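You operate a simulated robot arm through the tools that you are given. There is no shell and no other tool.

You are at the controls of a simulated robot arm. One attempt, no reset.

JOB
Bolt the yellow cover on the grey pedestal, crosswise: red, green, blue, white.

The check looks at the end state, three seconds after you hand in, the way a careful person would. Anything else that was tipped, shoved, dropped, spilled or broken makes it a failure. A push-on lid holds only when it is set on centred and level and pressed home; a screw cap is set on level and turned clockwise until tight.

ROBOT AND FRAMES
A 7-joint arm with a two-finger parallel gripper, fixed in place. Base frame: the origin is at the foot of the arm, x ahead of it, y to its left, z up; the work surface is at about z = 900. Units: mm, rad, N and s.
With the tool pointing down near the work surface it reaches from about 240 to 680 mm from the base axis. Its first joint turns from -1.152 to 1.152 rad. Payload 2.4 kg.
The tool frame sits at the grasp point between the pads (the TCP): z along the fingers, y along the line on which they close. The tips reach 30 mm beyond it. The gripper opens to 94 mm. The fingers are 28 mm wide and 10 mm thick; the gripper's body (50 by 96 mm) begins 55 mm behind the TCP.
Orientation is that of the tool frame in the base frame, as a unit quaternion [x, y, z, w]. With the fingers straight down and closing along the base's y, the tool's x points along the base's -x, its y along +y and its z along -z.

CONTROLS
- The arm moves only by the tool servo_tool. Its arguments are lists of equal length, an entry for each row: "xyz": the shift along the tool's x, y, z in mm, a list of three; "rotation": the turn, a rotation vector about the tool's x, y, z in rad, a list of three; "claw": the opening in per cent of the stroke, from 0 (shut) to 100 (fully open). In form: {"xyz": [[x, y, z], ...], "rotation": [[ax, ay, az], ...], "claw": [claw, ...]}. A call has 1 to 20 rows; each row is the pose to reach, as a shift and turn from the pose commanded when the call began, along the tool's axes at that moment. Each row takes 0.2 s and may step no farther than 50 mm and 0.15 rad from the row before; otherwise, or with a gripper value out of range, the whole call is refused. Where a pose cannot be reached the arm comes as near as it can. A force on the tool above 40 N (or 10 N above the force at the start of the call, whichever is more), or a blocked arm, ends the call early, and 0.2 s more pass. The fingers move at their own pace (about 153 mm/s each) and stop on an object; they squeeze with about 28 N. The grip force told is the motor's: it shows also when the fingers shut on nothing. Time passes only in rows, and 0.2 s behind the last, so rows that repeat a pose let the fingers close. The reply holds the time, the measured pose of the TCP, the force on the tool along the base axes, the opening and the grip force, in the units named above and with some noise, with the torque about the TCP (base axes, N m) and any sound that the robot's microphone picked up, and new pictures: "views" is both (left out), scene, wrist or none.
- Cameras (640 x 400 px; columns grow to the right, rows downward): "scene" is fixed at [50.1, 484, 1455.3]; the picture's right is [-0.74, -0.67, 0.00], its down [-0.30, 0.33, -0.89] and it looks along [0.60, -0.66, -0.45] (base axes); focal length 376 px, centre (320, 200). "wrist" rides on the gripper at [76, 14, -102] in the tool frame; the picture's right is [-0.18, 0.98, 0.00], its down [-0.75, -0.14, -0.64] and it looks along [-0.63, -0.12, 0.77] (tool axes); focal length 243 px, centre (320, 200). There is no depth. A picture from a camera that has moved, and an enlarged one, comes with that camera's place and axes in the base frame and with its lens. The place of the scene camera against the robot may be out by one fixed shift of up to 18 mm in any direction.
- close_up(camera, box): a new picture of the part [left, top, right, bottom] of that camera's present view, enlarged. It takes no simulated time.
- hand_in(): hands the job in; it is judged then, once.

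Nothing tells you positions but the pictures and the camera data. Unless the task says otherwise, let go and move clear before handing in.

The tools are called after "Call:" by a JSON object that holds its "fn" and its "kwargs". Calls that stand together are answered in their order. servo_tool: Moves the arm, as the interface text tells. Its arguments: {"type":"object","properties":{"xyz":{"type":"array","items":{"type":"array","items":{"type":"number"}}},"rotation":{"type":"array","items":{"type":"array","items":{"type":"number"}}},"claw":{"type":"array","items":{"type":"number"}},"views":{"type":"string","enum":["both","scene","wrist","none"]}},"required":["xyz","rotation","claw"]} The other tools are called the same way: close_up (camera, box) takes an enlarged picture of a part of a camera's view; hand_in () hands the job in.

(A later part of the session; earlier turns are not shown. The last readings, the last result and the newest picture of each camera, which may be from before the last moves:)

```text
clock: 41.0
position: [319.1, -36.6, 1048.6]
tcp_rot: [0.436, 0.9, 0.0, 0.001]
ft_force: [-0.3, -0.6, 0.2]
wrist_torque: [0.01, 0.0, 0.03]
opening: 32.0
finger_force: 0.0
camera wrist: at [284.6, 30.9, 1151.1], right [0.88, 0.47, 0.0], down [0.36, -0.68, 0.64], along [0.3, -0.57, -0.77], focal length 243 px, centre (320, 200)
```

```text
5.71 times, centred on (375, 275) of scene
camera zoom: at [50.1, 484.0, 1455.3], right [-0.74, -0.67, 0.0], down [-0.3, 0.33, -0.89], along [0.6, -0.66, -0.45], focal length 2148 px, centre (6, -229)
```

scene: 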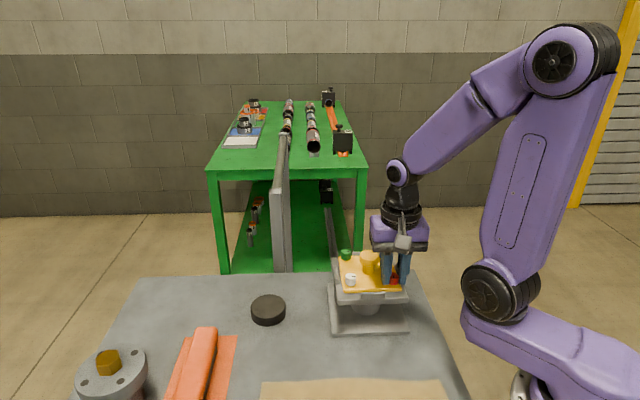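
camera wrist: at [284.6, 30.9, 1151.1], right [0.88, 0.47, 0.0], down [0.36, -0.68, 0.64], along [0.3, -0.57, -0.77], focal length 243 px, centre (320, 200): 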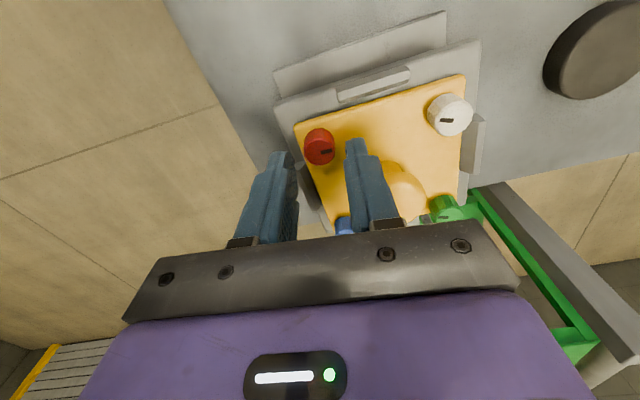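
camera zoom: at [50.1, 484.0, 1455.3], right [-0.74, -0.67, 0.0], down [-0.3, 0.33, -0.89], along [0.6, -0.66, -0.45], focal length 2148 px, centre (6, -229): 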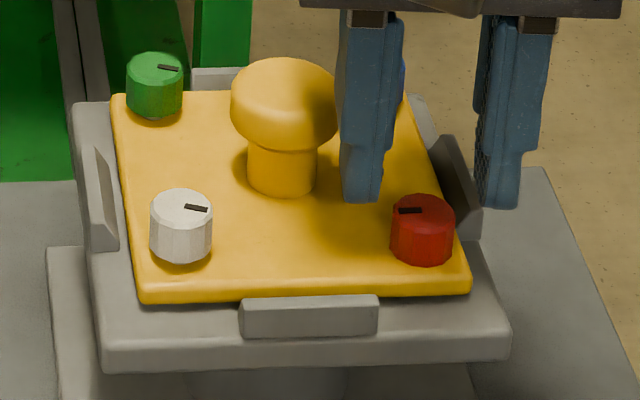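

The red mark has turned about 180° and the head has dropped roughly 4–5 mm, close to the plate. I'll regrip a bit lower and turn to confirm it's tight.

Call:
{"fn": "servo_tool", "kwargs": {"xyz": [[-0.6, 0, 0], [-0.6, 0, 0], [-0.6, 0, 0], [-0.6, 0, 0], [-0.6, 0, 0], [-0.6, 0, 0], [-0.6, 0, 0], [-0.6, 0, 0], [-0.6, 0, 0], [-0.6, 0, 0], [-0.6, 0, 0], [-0.6, 0, 8], [-0.6, 0, 16], [-0.6, 0, 22], [-0.6, 0, 22], [-0.6, 0, 22], [-0.6, 0, 22], [-0.6, 0, 22]], "rotation": [[0, 0, -0.15], [0, 0, -0.3], [0, 0, -0.45], [0, 0, -0.6], [0, 0, -0.75], [0, 0, -0.9], [0, 0, -1.05], [0, 0, -1.2], [0, 0, -1.35], [0, 0, -1.5], [0, 0, -1.6], [0, 0, -1.6], [0, 0, -1.6], [0, 0, -1.6], [0, 0, -1.6], [0, 0, -1.6], [0, 0, -1.6], [0, 0, -1.6]], "claw": [34, 34, 34, 34, 34, 34, 34, 34, 34, 34, 34, 34, 34, 34, 34, 15, 0, 0], "views": "wrist"}}

Call:
{"fn": "close_up", "kwargs": {"camera": "wrist", "box": [240, 80, 400, 240]}}

```text
clock: 44.9
position: [319.3, -37.3, 1025.5]
tcp_rot: [-0.342, 0.94, 0.0, 0.002]
ft_force: [-0.8, 6.8, 9.4]
wrist_torque: [0.32, 0.02, 0.0]
opening: 19.9
finger_force: 28.3
camera wrist: at [252.8, -75.4, 1128.7], right [-0.49, 0.87, 0.0], down [0.67, 0.38, 0.64], along [0.56, 0.32, -0.77], focal length 243 px, centre (320, 200)
```

wrist: 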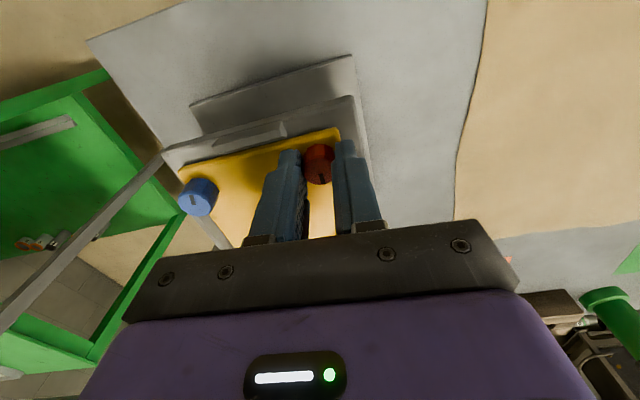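

```text
2.50 times, centred on (320, 160) of wrist
camera zoom: at [252.8, -75.4, 1128.7], right [-0.49, 0.87, 0.0], down [0.67, 0.38, 0.64], along [0.56, 0.32, -0.77], focal length 606 px, centre (320, 300)
```

zoom: 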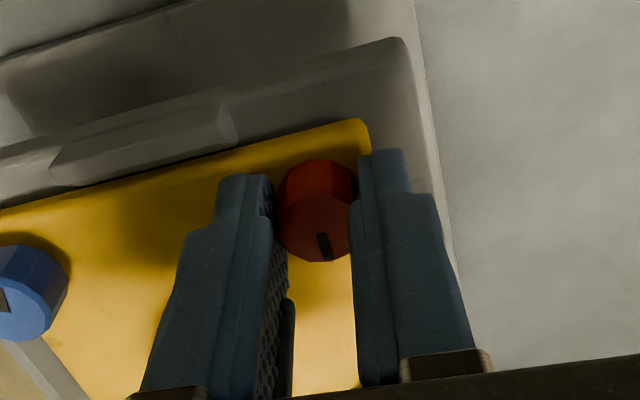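

There's a light touch on the plate, about 9 N, so I'll raise 1 mm and turn clockwise while watching torque and slip.

Call:
{"fn": "servo_tool", "kwargs": {"xyz": [[0, 0, -1], [0, 0, -1], [0, 0, -1], [0, 0, -1], [0, 0, -1]], "rotation": [[0, 0, 0.12], [0, 0, 0.24], [0, 0, 0.36], [0, 0, 0.48], [0, 0, 0.6]], "claw": [0, 0, 0, 0, 0], "views": "wrist"}}

Call:
{"fn": "close_up", "kwargs": {"camera": "wrist", "box": [240, 80, 400, 240]}}

Call:
{"fn": "close_up", "kwargs": {"camera": "scene", "box": [330, 240, 420, 310]}}

```text
clock: 46.0
position: [319.4, -37.0, 1027.4]
tcp_rot: [-0.048, 0.999, 0.0, 0.0]
ft_force: [-2.2, 0.0, 0.0]
wrist_torque: [0.2, 0.17, 0.11]
opening: 19.7
finger_force: 27.9
camera wrist: at [243.9, -30.6, 1130.3], right [0.09, 1.0, 0.0], down [0.76, -0.07, 0.64], along [0.64, -0.06, -0.77], focal length 243 px, centre (320, 200)
```

wrist: 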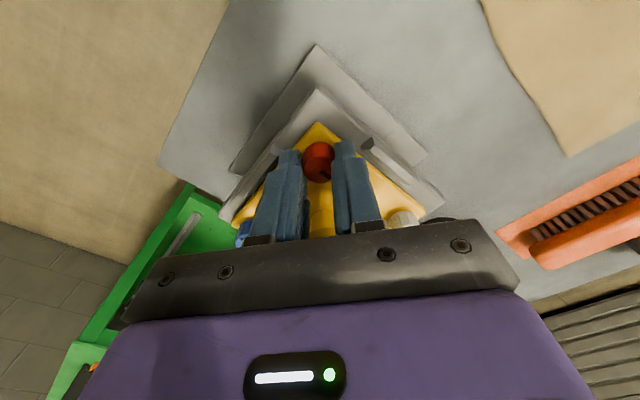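

```text
2.50 times, centred on (320, 160) of wrist
camera zoom: at [243.9, -30.6, 1130.3], right [0.09, 1.0, 0.0], down [0.76, -0.07, 0.64], along [0.64, -0.06, -0.77], focal length 606 px, centre (320, 300)
```

zoom: 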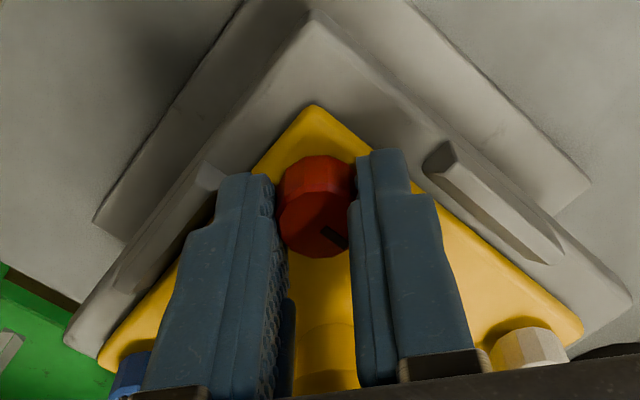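

```text
5.71 times, centred on (375, 275) of scene
camera zoom: at [50.1, 484.0, 1455.3], right [-0.74, -0.67, 0.0], down [-0.3, 0.33, -0.89], along [0.6, -0.66, -0.45], focal length 2148 px, centre (6, -229)
```

zoom: 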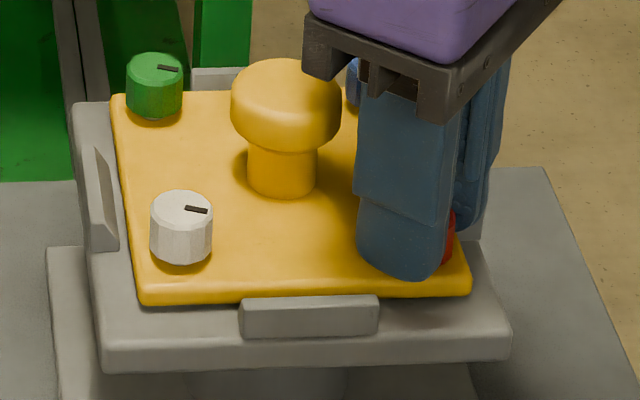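

The mark rotated backwards in the tool view by the full turn, so the fingers slipped and the bolt didn't move; red is at its stop. I'll release and rise to inspect.

Call:
{"fn": "servo_tool", "kwargs": {"xyz": [[0, 0, 0], [0, 0, 0], [0, 0, -20], [0, 0, -50], [0, 0, -80], [0, 0, -80]], "rotation": [[0, 0, 0], [0, 0, 0], [0, 0, 0], [0, 0, -0.02], [0, 0, -0.1], [0, 0, -0.1]], "claw": [34, 34, 34, 34, 34, 34], "views": "wrist"}}

Call:
{"fn": "close_up", "kwargs": {"camera": "scene", "box": [330, 240, 420, 310]}}

Call:
{"fn": "close_up", "kwargs": {"camera": "scene", "box": [380, 265, 410, 295]}}

Call:
{"fn": "close_up", "kwargs": {"camera": "wrist", "box": [220, 60, 420, 220]}}

```text
clock: 47.5
position: [320.3, -37.2, 1109.6]
tcp_rot: [-0.1, 0.995, 0.0, 0.001]
ft_force: [0.4, 0.4, 0.7]
wrist_torque: [0.01, -0.01, 0.01]
opening: 31.9
finger_force: 0.1
camera wrist: at [243.8, -38.8, 1212.1], right [-0.02, 1.0, 0.0], down [0.77, 0.01, 0.64], along [0.64, 0.01, -0.77], focal length 243 px, centre (320, 200)
```

wrist: 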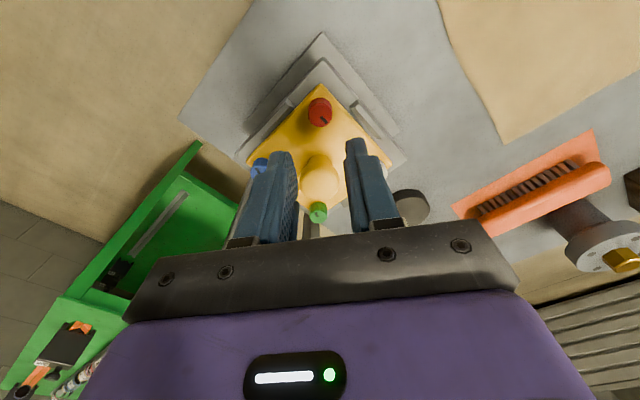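

```text
5.71 times, centred on (375, 275) of scene
camera zoom: at [50.0, 484.0, 1455.3], right [-0.74, -0.67, 0.0], down [-0.3, 0.33, -0.89], along [0.6, -0.66, -0.45], focal length 2148 px, centre (6, -229)
```

zoom: 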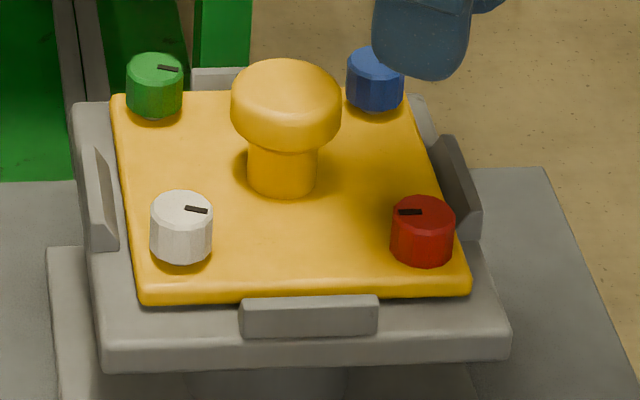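

```text
13.33 times, centred on (395, 280) of scene
camera zoom: at [50.0, 484.0, 1455.3], right [-0.74, -0.67, 0.0], down [-0.3, 0.33, -0.89], along [0.6, -0.66, -0.45], focal length 5012 px, centre (-680, -867)
```

zoom: 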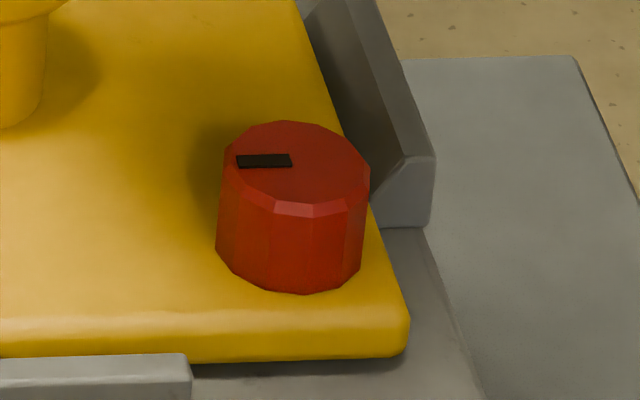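

```text
2.50 times, centred on (320, 140) of wrist
camera zoom: at [243.8, -38.8, 1212.1], right [-0.02, 1.0, 0.0], down [0.77, 0.01, 0.64], along [0.64, 0.01, -0.77], focal length 606 px, centre (320, 350)
```

zoom: 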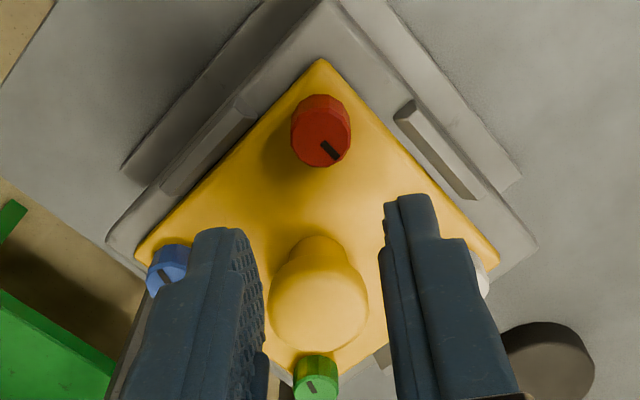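

Red is down on the plate with its mark turned about 180°. Green, diagonally opposite, is next at about (433, -36).

Call:
{"fn": "servo_tool", "kwargs": {"xyz": [[-37, -7.4, 0], [-74, -14.8, 0], [-111.1, -22.2, 0], [-111.1, -22.2, 20], [-111.1, -22.2, 40], [-111.1, -22.2, 60], [-111.1, -22.2, 60]], "rotation": [[0, 0, -0.13], [0, 0, -0.26], [0, 0, -0.39], [0, 0, -0.5], [0, 0, -0.5], [0, 0, -0.5], [0, 0, -0.5]], "claw": [34, 34, 34, 34, 34, 34, 34], "views": "wrist"}}

Call:
{"fn": "close_up", "kwargs": {"camera": "wrist", "box": [240, 80, 400, 240]}}

Call:
{"fn": "close_up", "kwargs": {"camera": "scene", "box": [310, 200, 420, 310]}}

```text
clock: 49.0
position: [434.4, -36.9, 1047.1]
tcp_rot: [-0.342, 0.94, 0.001, 0.0]
ft_force: [-0.2, -0.4, -1.3]
wrist_torque: [0.03, 0.04, 0.0]
opening: 32.1
finger_force: 0.0
camera wrist: at [368.9, -75.3, 1149.5], right [-0.49, 0.87, 0.0], down [0.67, 0.38, 0.64], along [0.56, 0.32, -0.77], focal length 243 px, centre (320, 200)
```

wrist: 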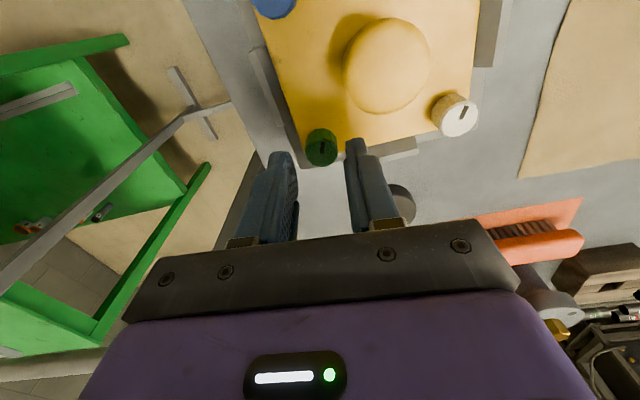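

```text
2.50 times, centred on (320, 160) of wrist
camera zoom: at [368.9, -75.3, 1149.5], right [-0.49, 0.87, 0.0], down [0.67, 0.38, 0.64], along [0.56, 0.32, -0.77], focal length 606 px, centre (320, 300)
```

zoom: 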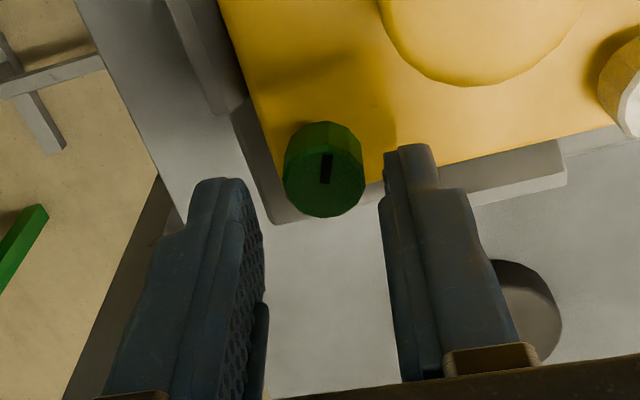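

```text
3.64 times, centred on (365, 255) of scene
camera zoom: at [50.1, 484.0, 1455.3], right [-0.74, -0.67, 0.0], down [-0.3, 0.33, -0.89], along [0.6, -0.66, -0.45], focal length 1367 px, centre (156, 0)
```

zoom: 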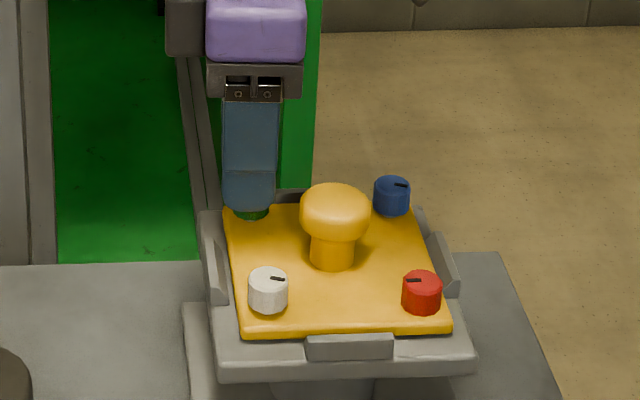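

Green is about 1.2 mm off the tool axis. I'll correct that, descend and grip.

Call:
{"fn": "servo_tool", "kwargs": {"xyz": [[0.5, 0.6, 0], [1.0, 1.2, 4], [1.0, 1.2, 9], [1.0, 1.2, 14], [1.0, 1.2, 18], [1.0, 1.2, 18], [1.0, 1.2, 18], [1.0, 1.2, 18], [1.0, 1.2, 18]], "rotation": [[0, 0, 0], [0, 0, 0], [0, 0, 0], [0, 0, 0], [0, 0, 0], [0, 0, 0], [0, 0, 0], [0, 0, 0], [0, 0, 0]], "claw": [34, 34, 34, 34, 34, 34, 15, 0, 0], "views": "wrist"}}

Call:
{"fn": "close_up", "kwargs": {"camera": "wrist", "box": [240, 80, 400, 240]}}

```text
clock: 51.0
position: [431.7, -36.3, 1031.3]
tcp_rot: [-0.342, 0.94, -0.001, 0.002]
ft_force: [5.2, -5.7, 0.2]
wrist_torque: [0.08, -0.32, 0.0]
opening: 19.6
finger_force: 27.9
camera wrist: at [366.0, -75.3, 1133.0], right [-0.49, 0.87, 0.0], down [0.67, 0.38, 0.64], along [0.56, 0.32, -0.77], focal length 243 px, centre (320, 200)
```

wrist: 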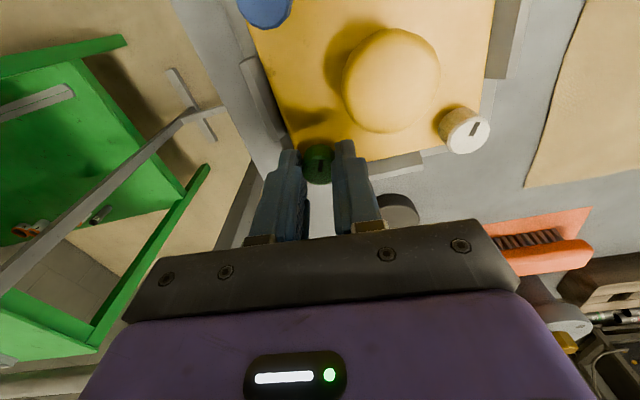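

```text
2.50 times, centred on (320, 160) of wrist
camera zoom: at [366.0, -75.3, 1133.0], right [-0.49, 0.87, 0.0], down [0.67, 0.38, 0.64], along [0.56, 0.32, -0.77], focal length 606 px, centre (320, 300)
```

zoom: 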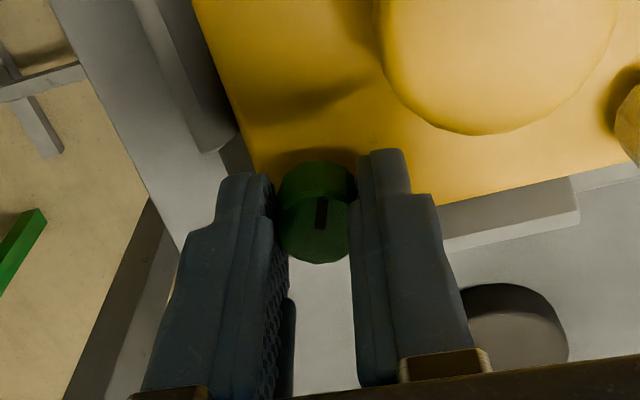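

Green is gripped with a small side load, so I'll relieve 0.8 mm while turning clockwise and following it down.

Call:
{"fn": "servo_tool", "kwargs": {"xyz": [[0, -0.8, 0.1], [0, -0.8, 0.25], [0, -0.8, 0.4], [0, -0.8, 0.55], [0, -0.8, 0.7], [0, -0.8, 0.85], [0, -0.8, 1.0], [0, -0.8, 1.15], [0, -0.8, 1.3], [0, -0.8, 1.45], [0, -0.8, 1.6]], "rotation": [[0, 0, 0.15], [0, 0, 0.3], [0, 0, 0.45], [0, 0, 0.6], [0, 0, 0.75], [0, 0, 0.9], [0, 0, 1.05], [0, 0, 1.2], [0, 0, 1.35], [0, 0, 1.5], [0, 0, 1.6]], "claw": [0, 0, 0, 0, 0, 0, 0, 0, 0, 0, 0], "views": "wrist"}}

Call:
{"fn": "close_up", "kwargs": {"camera": "wrist", "box": [240, 80, 400, 240]}}

Call:
{"fn": "close_up", "kwargs": {"camera": "scene", "box": [310, 220, 420, 310]}}

```text
clock: 53.5
position: [431.9, -37.4, 1027.7]
tcp_rot: [0.436, 0.9, 0.001, 0.001]
ft_force: [10.5, -0.8, -0.3]
wrist_torque: [-0.13, -0.34, 0.0]
opening: 19.9
finger_force: 27.8
camera wrist: at [397.2, 30.8, 1130.7], right [0.89, 0.46, 0.0], down [0.35, -0.68, 0.64], along [0.3, -0.57, -0.77], focal length 243 px, centre (320, 200)
```

wrist: 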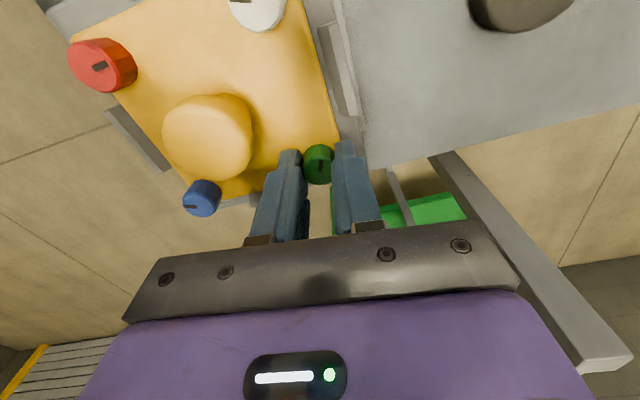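

```text
2.50 times, centred on (320, 160) of wrist
camera zoom: at [397.2, 30.8, 1130.7], right [0.89, 0.46, 0.0], down [0.35, -0.68, 0.64], along [0.3, -0.57, -0.77], focal length 606 px, centre (320, 300)
```

zoom: 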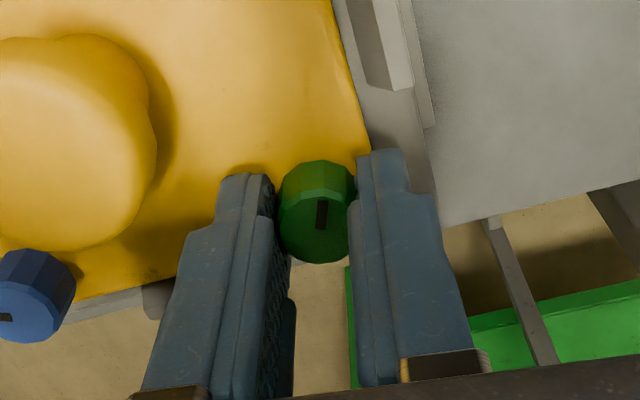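

```text
4.44 times, centred on (365, 265) of scene
camera zoom: at [50.5, 484.0, 1455.3], right [-0.74, -0.67, 0.0], down [-0.3, 0.33, -0.89], along [0.6, -0.66, -0.45], focal length 1671 px, centre (120, -89)
```

zoom: 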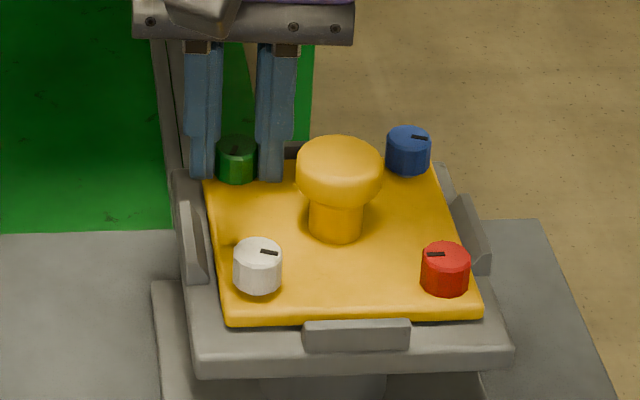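

Green has turned 1.6 rad without slip. I'll release, swing back and regrip with a small +x recentring.

Call:
{"fn": "servo_tool", "kwargs": {"xyz": [[0, 0, 0], [0, 0, 0], [-0.6, 0.8, -20], [-0.6, 0.8, -20], [-0.6, 0.8, -20], [-0.6, 0.8, -20], [-0.6, 0.8, -20], [-0.6, 0.8, -20], [-0.6, 0.8, -20], [-0.6, 0.8, -20], [-0.6, 0.8, -20], [-0.6, 0.8, -20], [-0.6, 0.8, -20], [-0.6, 0.8, -20], [-0.6, 0.8, -10], [-0.6, 0.8, 0], [-0.6, 0.8, 0], [-0.6, 0.8, 0], [-0.6, 0.8, 0], [-0.6, 0.8, 0]], "rotation": [[0, 0, 0], [0, 0, 0], [0, 0, 0], [0, 0, -0.15], [0, 0, -0.3], [0, 0, -0.45], [0, 0, -0.6], [0, 0, -0.75], [0, 0, -0.9], [0, 0, -1.05], [0, 0, -1.2], [0, 0, -1.35], [0, 0, -1.5], [0, 0, -1.6], [0, 0, -1.6], [0, 0, -1.6], [0, 0, -1.6], [0, 0, -1.6], [0, 0, -1.6], [0, 0, -1.6]], "claw": [34, 34, 34, 34, 34, 34, 34, 34, 34, 34, 34, 34, 34, 34, 34, 34, 34, 15, 0, 0], "views": "wrist"}}

Call:
{"fn": "close_up", "kwargs": {"camera": "wrist", "box": [240, 80, 400, 240]}}

```text
clock: 57.6
position: [431.5, -37.6, 1028.6]
tcp_rot: [-0.342, 0.94, 0.001, -0.001]
ft_force: [-8.6, 9.6, 0.8]
wrist_torque: [-0.01, 0.47, -0.04]
opening: 19.8
finger_force: 27.9
camera wrist: at [366.0, -76.1, 1131.5], right [-0.49, 0.87, 0.0], down [0.67, 0.38, 0.64], along [0.56, 0.32, -0.77], focal length 243 px, centre (320, 200)
```

wrist: 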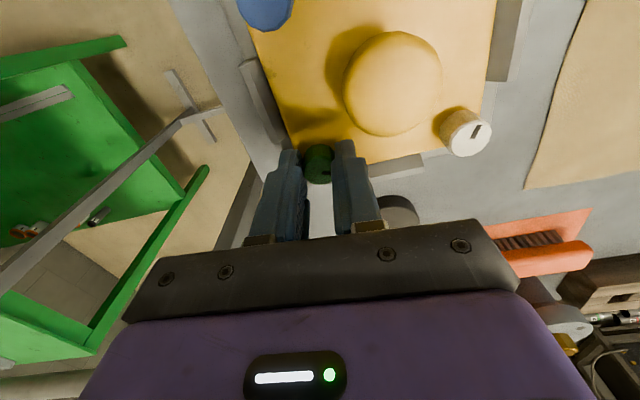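

```text
2.50 times, centred on (320, 160) of wrist
camera zoom: at [366.0, -76.1, 1131.5], right [-0.49, 0.87, 0.0], down [0.67, 0.38, 0.64], along [0.56, 0.32, -0.77], focal length 606 px, centre (320, 300)
```

zoom: 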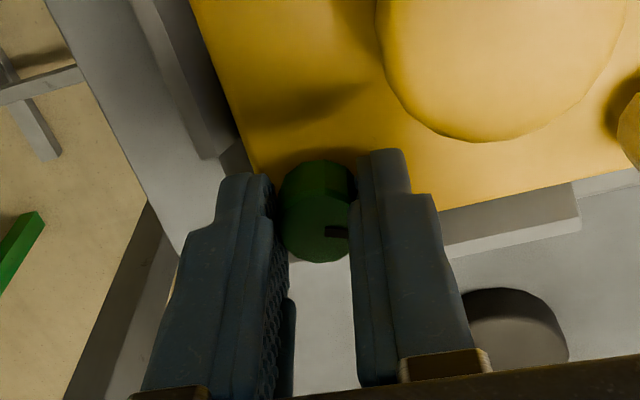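

The side load is small, about 13 N along the closing line. I'll relieve it while turning another 1.65 rad clockwise.

Call:
{"fn": "servo_tool", "kwargs": {"xyz": [[0, 0.6, 0.1], [0, 0.6, 0.2], [0, 0.6, 0.3], [0, 0.6, 0.4], [0, 0.6, 0.5], [0, 0.6, 0.6], [0, 0.6, 0.7], [0, 0.6, 0.8], [0, 0.6, 0.9], [0, 0.6, 1.0], [0, 0.6, 1.0]], "rotation": [[0, 0, 0.15], [0, 0, 0.3], [0, 0, 0.45], [0, 0, 0.6], [0, 0, 0.75], [0, 0, 0.9], [0, 0, 1.05], [0, 0, 1.2], [0, 0, 1.35], [0, 0, 1.5], [0, 0, 1.65]], "claw": [0, 0, 0, 0, 0, 0, 0, 0, 0, 0, 0], "views": "wrist"}}

Call:
{"fn": "close_up", "kwargs": {"camera": "wrist", "box": [240, 80, 400, 240]}}

Call:
{"fn": "close_up", "kwargs": {"camera": "scene", "box": [310, 220, 420, 310]}}

```text
clock: 60.0
position: [433.6, -41.0, 1027.5]
tcp_rot: [0.46, 0.888, 0.0, 0.002]
ft_force: [-3.4, -11.0, -0.1]
wrist_torque: [-0.54, 0.15, 0.16]
opening: 19.6
finger_force: 28.2
camera wrist: at [402.2, 30.7, 1130.7], right [0.91, 0.42, 0.0], down [0.32, -0.7, 0.64], along [0.27, -0.58, -0.76], focal length 243 px, centre (320, 200)
```

wrist: 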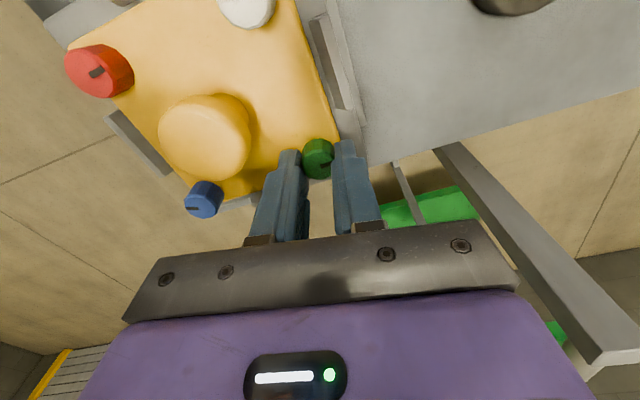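

```text
2.50 times, centred on (320, 160) of wrist
camera zoom: at [402.2, 30.7, 1130.7], right [0.91, 0.42, 0.0], down [0.32, -0.7, 0.64], along [0.27, -0.58, -0.76], focal length 606 px, centre (320, 300)
```

zoom: 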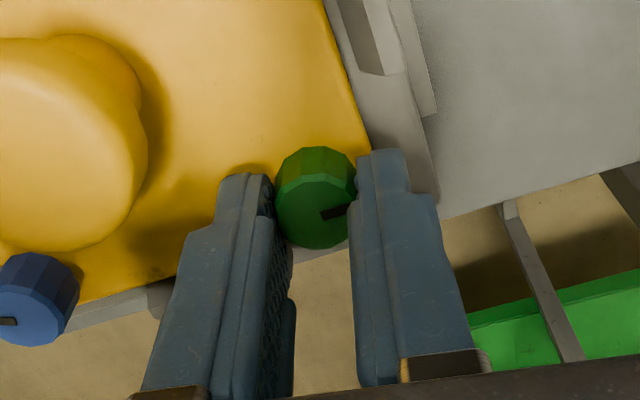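

```text
4.44 times, centred on (365, 265) of scene
camera zoom: at [50.0, 483.7, 1455.4], right [-0.74, -0.67, 0.0], down [-0.3, 0.33, -0.89], along [0.6, -0.66, -0.45], focal length 1671 px, centre (120, -89)
```

zoom: 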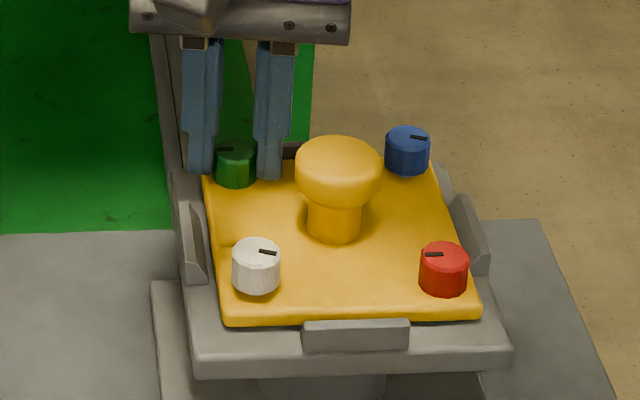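

Green started to slip near the end, as red did at its stop. I'll turn 0.25 rad more to confirm, then release and rise.

Call:
{"fn": "servo_tool", "kwargs": {"xyz": [[0, 0, 0], [0, 0, 0], [0, 0, 0]], "rotation": [[0, 0, 0.1], [0, 0, 0.2], [0, 0, 0.25]], "claw": [0, 0, 0], "views": "none"}}

Call:
{"fn": "close_up", "kwargs": {"camera": "wrist", "box": [240, 80, 400, 240]}}

Call:
{"fn": "servo_tool", "kwargs": {"xyz": [[0, 0, 0], [0, 0, 0], [0, 0, -20], [0, 0, -50], [0, 0, -80], [0, 0, -80]], "rotation": [[0, 0, 0], [0, 0, 0], [0, 0, 0], [0, 0, 0], [0, 0, 0], [0, 0, 0]], "claw": [34, 34, 34, 34, 34, 34], "views": "wrist"}}

Call:
{"fn": "close_up", "kwargs": {"camera": "scene", "box": [330, 240, 420, 310]}}

Call:
{"fn": "close_up", "kwargs": {"camera": "wrist", "box": [150, 0, 400, 180]}}

```text
clock: 60.9
position: [431.4, -37.6, 1027.0]
tcp_rot: [0.566, 0.825, -0.001, 0.001]
ft_force: [-5.4, -14.8, 2.6]
wrist_torque: [-0.64, 0.26, 0.25]
opening: 19.8
finger_force: 27.7
```

```text
2.50 times, centred on (320, 160) of wrist
camera zoom: at [419.4, 38.4, 1130.6], right [0.98, 0.18, 0.0], down [0.14, -0.75, 0.64], along [0.12, -0.63, -0.77], focal length 606 px, centre (320, 300)
```

zoom: 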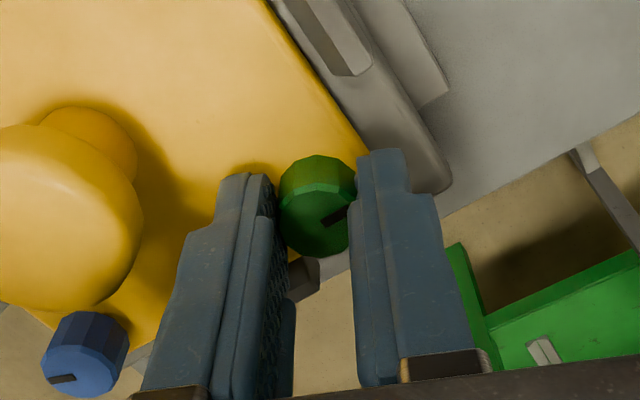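

```text
clock: 62.2
position: [427.9, -38.1, 1108.6]
tcp_rot: [0.565, 0.825, 0.001, 0.001]
ft_force: [-0.3, 0.0, 0.7]
wrist_torque: [0.02, -0.02, -0.02]
opening: 31.8
finger_force: 0.0
camera wrist: at [416.0, 38.1, 1211.5], right [0.98, 0.18, 0.0], down [0.14, -0.75, 0.64], along [0.12, -0.63, -0.77], focal length 243 px, centre (320, 200)
```

wrist: 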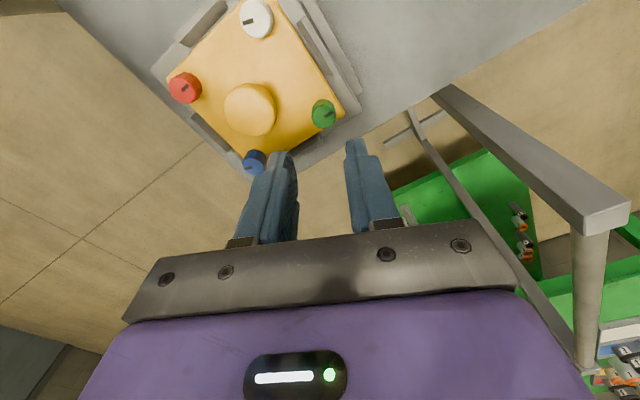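

```text
5.71 times, centred on (375, 275) of scene
camera zoom: at [50.0, 484.0, 1455.3], right [-0.74, -0.67, 0.0], down [-0.3, 0.33, -0.89], along [0.6, -0.66, -0.45], focal length 2148 px, centre (6, -229)
```

zoom: 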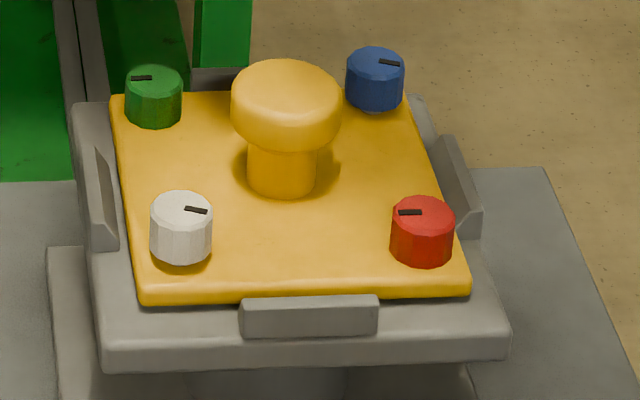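

```text
2.22 times, centred on (275, 90) of wrist
camera zoom: at [416.0, 38.1, 1211.5], right [0.98, 0.18, 0.0], down [0.14, -0.75, 0.64], along [0.12, -0.63, -0.77], focal length 539 px, centre (420, 444)
```

zoom: 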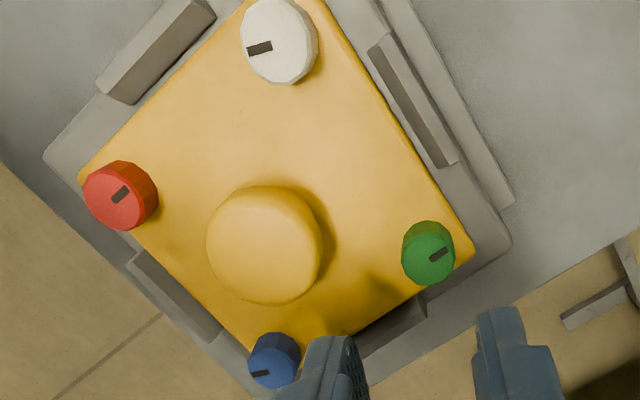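

Red and green are both down with matching marks. I'll move over blue and test at a safe height whether the wrist can reach yaw 2.3, which keeps the fingers clear of the knob there.

Call:
{"fn": "servo_tool", "kwargs": {"xyz": [[-11, -23.3, 0], [-22, -46.6, 0], [-32.4, -69.9, 0], [-32.4, -69.9, 0], [-32.4, -69.9, 0], [-32.4, -69.9, 0], [-32.4, -69.9, 0], [-32.4, -69.9, 0], [-32.4, -69.9, 0], [-32.4, -69.9, 0], [-32.4, -69.9, 0], [-32.4, -69.9, 0]], "rotation": [[0, 0, 0], [0, 0, 0], [0, 0, 0], [0, 0, 0.15], [0, 0, 0.3], [0, 0, 0.45], [0, 0, 0.6], [0, 0, 0.75], [0, 0, 0.9], [0, 0, 1.05], [0, 0, 1.15], [0, 0, 1.15]], "claw": [34, 34, 34, 34, 34, 34, 34, 34, 34, 34, 34, 34], "views": "both"}}

Call:
{"fn": "close_up", "kwargs": {"camera": "wrist", "box": [220, 0, 420, 200]}}

```text
clock: 64.8
position: [380.0, -92.4, 1107.4]
tcp_rot: [0.923, 0.384, 0.0, 0.001]
ft_force: [-0.2, -0.1, 0.2]
wrist_torque: [0.01, -0.05, -0.01]
opening: 32.1
finger_force: 0.0
camera wrist: at [444.4, -49.1, 1210.1], right [0.57, -0.82, 0.0], down [-0.63, -0.44, 0.64], along [-0.53, -0.36, -0.77], focal length 243 px, centre (320, 200)
```

scene: 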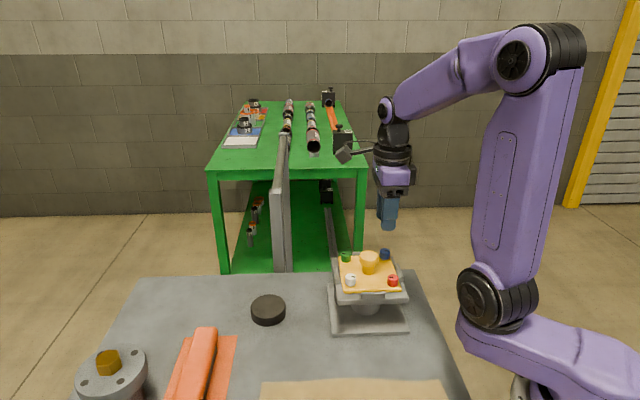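
wrist: 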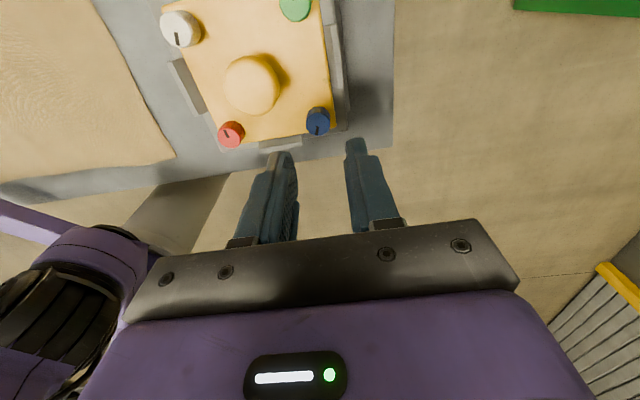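

```text
2.00 times, centred on (320, 100) of wrist
camera zoom: at [444.4, -49.1, 1210.1], right [0.57, -0.82, 0.0], down [-0.63, -0.44, 0.64], along [-0.53, -0.36, -0.77], focal length 485 px, centre (320, 400)
```

zoom: 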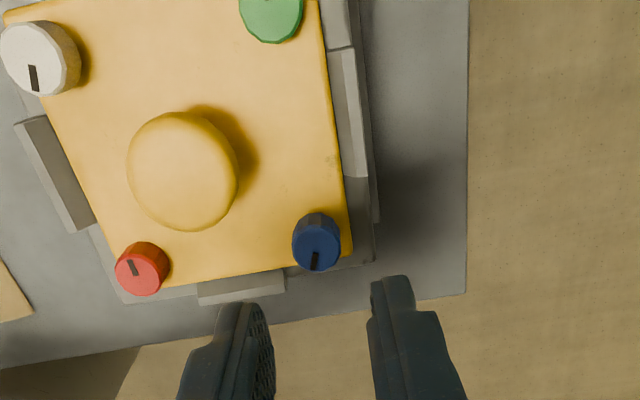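

The wrist reaches yaw 2.35. I'll go back to yaw 0.75, recentre over blue and descend to just above it.

Call:
{"fn": "servo_tool", "kwargs": {"xyz": [[-4.2, -2, 0], [-4.2, -2, 0], [-4.2, -2, 0], [-4.2, -2, 0], [-4.2, -2, 0], [-4.2, -2, 0], [-4.2, -2, 0], [-4.2, -2, 0], [-4.2, -2, 10], [-4.2, -2, 25], [-4.2, -2, 45], [-4.2, -2, 58], [-4.2, -2, 58]], "rotation": [[0, 0, -0.15], [0, 0, -0.3], [0, 0, -0.45], [0, 0, -0.6], [0, 0, -0.75], [0, 0, -0.9], [0, 0, -1.05], [0, 0, -1.2], [0, 0, -1.35], [0, 0, -1.5], [0, 0, -1.6], [0, 0, -1.6], [0, 0, -1.6]], "claw": [34, 34, 34, 34, 34, 34, 34, 34, 34, 34, 34, 34, 34], "views": "wrist"}}

Call:
{"fn": "close_up", "kwargs": {"camera": "wrist", "box": [240, 80, 400, 240]}}

Call:
{"fn": "close_up", "kwargs": {"camera": "scene", "box": [320, 200, 430, 300]}}

```text
clock: 67.7
position: [375.2, -94.2, 1047.9]
tcp_rot: [0.366, 0.931, 0.0, 0.002]
ft_force: [-0.3, 0.1, -0.2]
wrist_torque: [0.0, -0.02, -0.01]
opening: 31.9
finger_force: 0.0
camera wrist: at [330.8, -31.9, 1151.3], right [0.8, 0.59, 0.0], down [0.45, -0.62, 0.64], along [0.38, -0.52, -0.77], focal length 243 px, centre (320, 200)
```

wrist: 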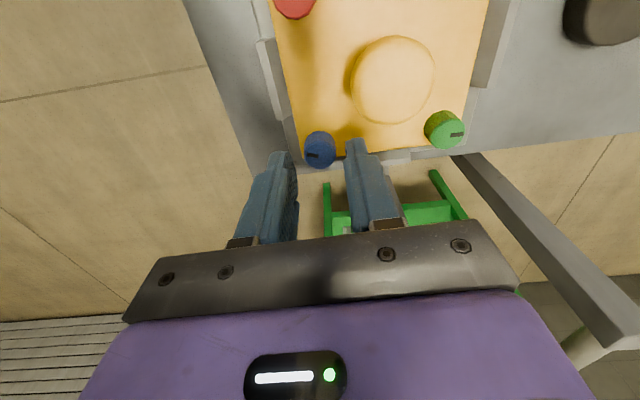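

```text
2.50 times, centred on (320, 160) of wrist
camera zoom: at [330.8, -31.9, 1151.3], right [0.8, 0.59, 0.0], down [0.45, -0.62, 0.64], along [0.38, -0.52, -0.77], focal length 606 px, centre (320, 300)
```

zoom: 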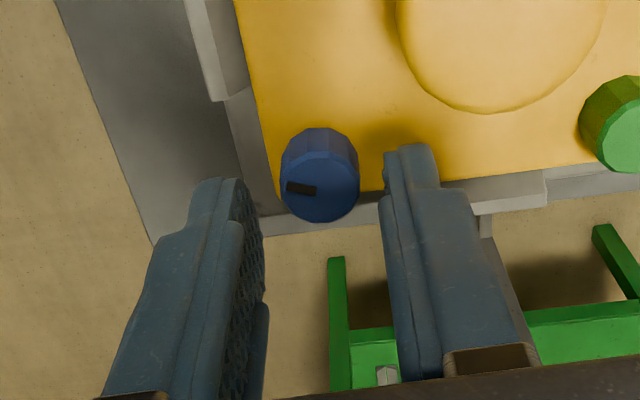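

```text
4.00 times, centred on (375, 250) of scene
camera zoom: at [50.1, 484.0, 1455.3], right [-0.74, -0.67, 0.0], down [-0.3, 0.33, -0.89], along [0.6, -0.66, -0.45], focal length 1504 px, centre (100, 0)
```

zoom: 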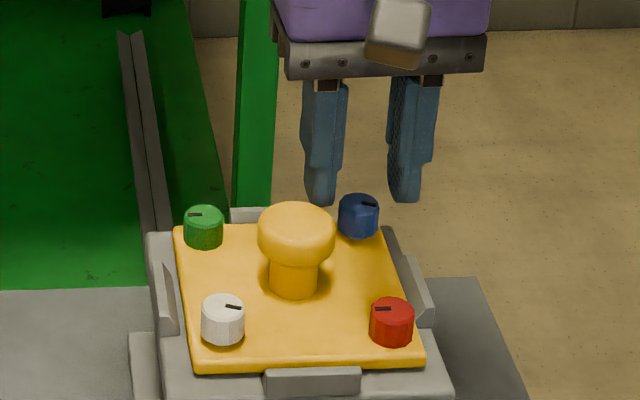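

The alignment over blue is good. I'll descend and grip.

Call:
{"fn": "servo_tool", "kwargs": {"xyz": [[0, 0, 5], [0, 0, 10], [0, 0, 14], [0, 0, 18], [0, 0, 18], [0, 0, 18], [0, 0, 18], [0, 0, 18]], "rotation": [[0, 0, 0], [0, 0, 0], [0, 0, 0], [0, 0, 0], [0, 0, 0], [0, 0, 0], [0, 0, 0], [0, 0, 0]], "claw": [34, 34, 34, 34, 34, 15, 0, 0], "views": "wrist"}}

Call:
{"fn": "close_up", "kwargs": {"camera": "wrist", "box": [240, 80, 400, 240]}}

```text
clock: 69.5
position: [375.5, -92.8, 1030.1]
tcp_rot: [0.366, 0.93, 0.002, 0.001]
ft_force: [4.4, 3.0, -0.3]
wrist_torque: [0.06, -0.11, -0.01]
opening: 19.8
finger_force: 27.9
camera wrist: at [330.8, -31.8, 1133.6], right [0.81, 0.59, 0.0], down [0.45, -0.62, 0.64], along [0.38, -0.52, -0.77], focal length 243 px, centre (320, 200)
```

wrist: 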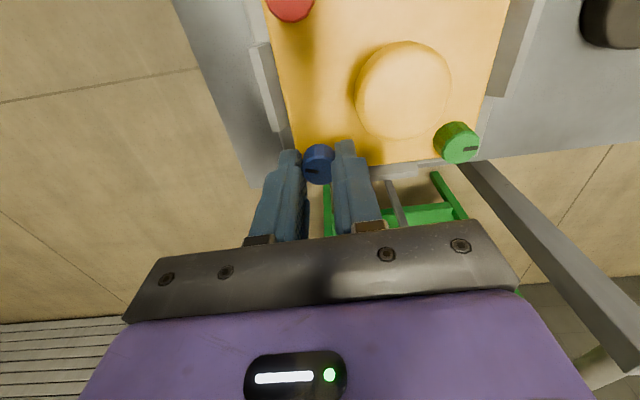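

```text
2.50 times, centred on (320, 160) of wrist
camera zoom: at [330.8, -31.8, 1133.6], right [0.81, 0.59, 0.0], down [0.45, -0.62, 0.64], along [0.38, -0.52, -0.77], focal length 606 px, centre (320, 300)
```

zoom: 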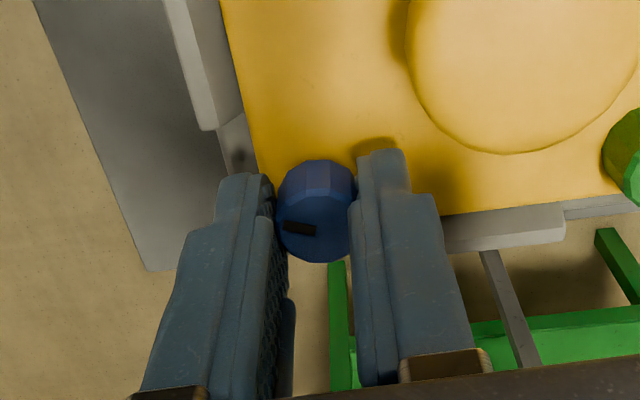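

Blue is gripped cleanly. I'll turn it 1.6 rad clockwise, following it down.

Call:
{"fn": "servo_tool", "kwargs": {"xyz": [[0, 0.2, 0.1], [0, 0.3, 0.25], [0, 0.3, 0.4], [0, 0.3, 0.55], [0, 0.3, 0.7], [0, 0.3, 0.85], [0, 0.3, 1.0], [0, 0.3, 1.15], [0, 0.3, 1.3], [0, 0.3, 1.45], [0, 0.3, 1.6]], "rotation": [[0, 0, 0.15], [0, 0, 0.3], [0, 0, 0.45], [0, 0, 0.6], [0, 0, 0.75], [0, 0, 0.9], [0, 0, 1.05], [0, 0, 1.2], [0, 0, 1.35], [0, 0, 1.5], [0, 0, 1.6]], "claw": [0, 0, 0, 0, 0, 0, 0, 0, 0, 0, 0], "views": "wrist"}}

Call:
{"fn": "close_up", "kwargs": {"camera": "wrist", "box": [240, 80, 400, 240]}}

Call:
{"fn": "close_up", "kwargs": {"camera": "scene", "box": [320, 210, 430, 310]}}

```text
clock: 71.8
position: [375.4, -93.6, 1029.3]
tcp_rot: [0.923, 0.384, 0.0, -0.001]
ft_force: [2.0, 2.1, -1.2]
wrist_torque: [0.0, -0.12, 0.0]
opening: 19.6
finger_force: 28.5
camera wrist: at [440.0, -50.4, 1132.4], right [0.57, -0.82, 0.0], down [-0.63, -0.44, 0.64], along [-0.53, -0.36, -0.77], focal length 243 px, centre (320, 200)
```

wrist: 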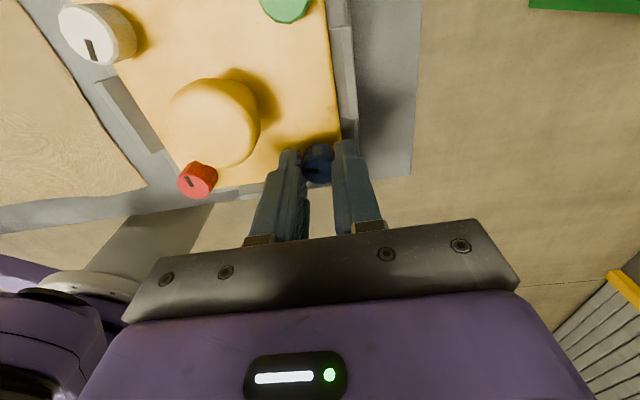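

```text
2.50 times, centred on (320, 160) of wrist
camera zoom: at [440.0, -50.4, 1132.4], right [0.57, -0.82, 0.0], down [-0.63, -0.44, 0.64], along [-0.53, -0.36, -0.77], focal length 606 px, centre (320, 300)
```

zoom: 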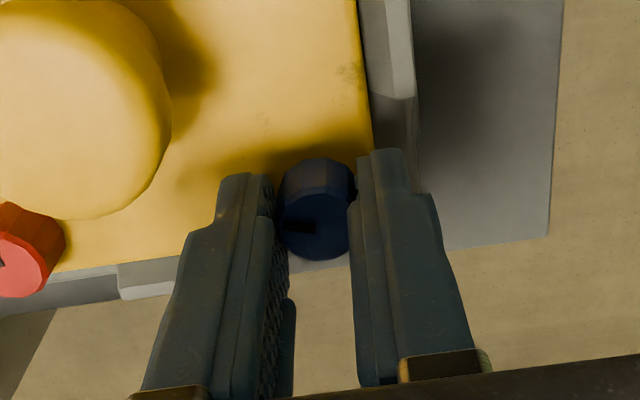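

```text
4.00 times, centred on (375, 260) of scene
camera zoom: at [50.2, 484.1, 1455.3], right [-0.74, -0.67, 0.0], down [-0.3, 0.33, -0.89], along [0.6, -0.66, -0.45], focal length 1504 px, centre (100, -40)
```

zoom: 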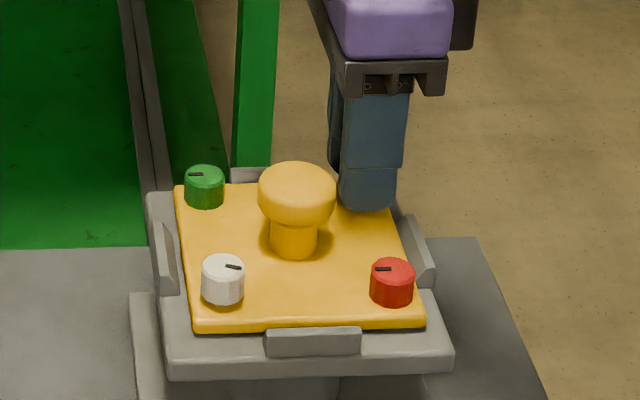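

There was no slip and the forces are low. I'll release, swing back and regrip.

Call:
{"fn": "servo_tool", "kwargs": {"xyz": [[0, 0, 0], [0, 0, 0], [0, 0, -20], [0, 0, -20], [0, 0, -20], [0, 0, -20], [0, 0, -20], [0, 0, -20], [0, 0, -20], [0, 0, -20], [0, 0, -20], [0, 0, -20], [0, 0, -20], [0, 0, -20], [0, 0, -10], [0, 0, 0], [0, 0, 0.5], [0, 0, 0.5], [0, 0, 0.5], [0, 0, 0.5]], "rotation": [[0, 0, 0], [0, 0, 0], [0, 0, 0], [0, 0, -0.15], [0, 0, -0.3], [0, 0, -0.45], [0, 0, -0.6], [0, 0, -0.75], [0, 0, -0.9], [0, 0, -1.05], [0, 0, -1.2], [0, 0, -1.35], [0, 0, -1.5], [0, 0, -1.6], [0, 0, -1.6], [0, 0, -1.6], [0, 0, -1.6], [0, 0, -1.6], [0, 0, -1.6], [0, 0, -1.6]], "claw": [34, 34, 34, 34, 34, 34, 34, 34, 34, 34, 34, 34, 34, 34, 34, 34, 34, 15, 0, 0], "views": "wrist"}}

Call:
{"fn": "close_up", "kwargs": {"camera": "wrist", "box": [240, 80, 400, 240]}}

```text
clock: 76.0
position: [375.0, -93.4, 1027.8]
tcp_rot: [0.367, 0.93, 0.0, 0.0]
ft_force: [-0.7, -2.7, 0.6]
wrist_torque: [0.02, 0.07, 0.03]
opening: 19.9
finger_force: 27.5
camera wrist: at [330.4, -31.8, 1131.8], right [0.81, 0.59, 0.0], down [0.45, -0.62, 0.64], along [0.38, -0.52, -0.77], focal length 243 px, centre (320, 200)
```

wrist: 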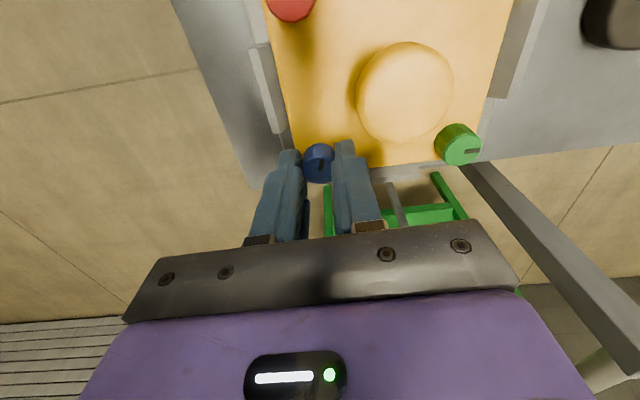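

```text
2.50 times, centred on (320, 160) of wrist
camera zoom: at [330.4, -31.8, 1131.8], right [0.81, 0.59, 0.0], down [0.45, -0.62, 0.64], along [0.38, -0.52, -0.77], focal length 606 px, centre (320, 300)
```

zoom: 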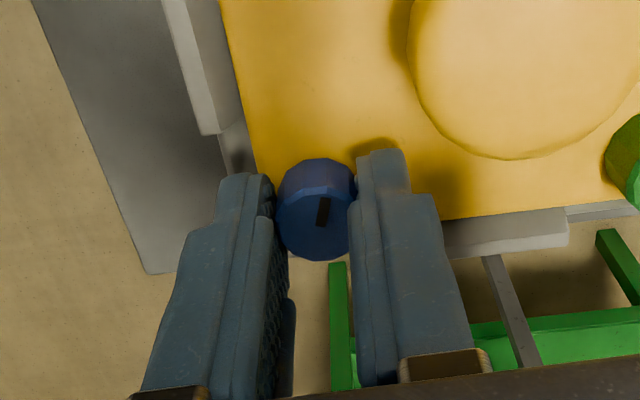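

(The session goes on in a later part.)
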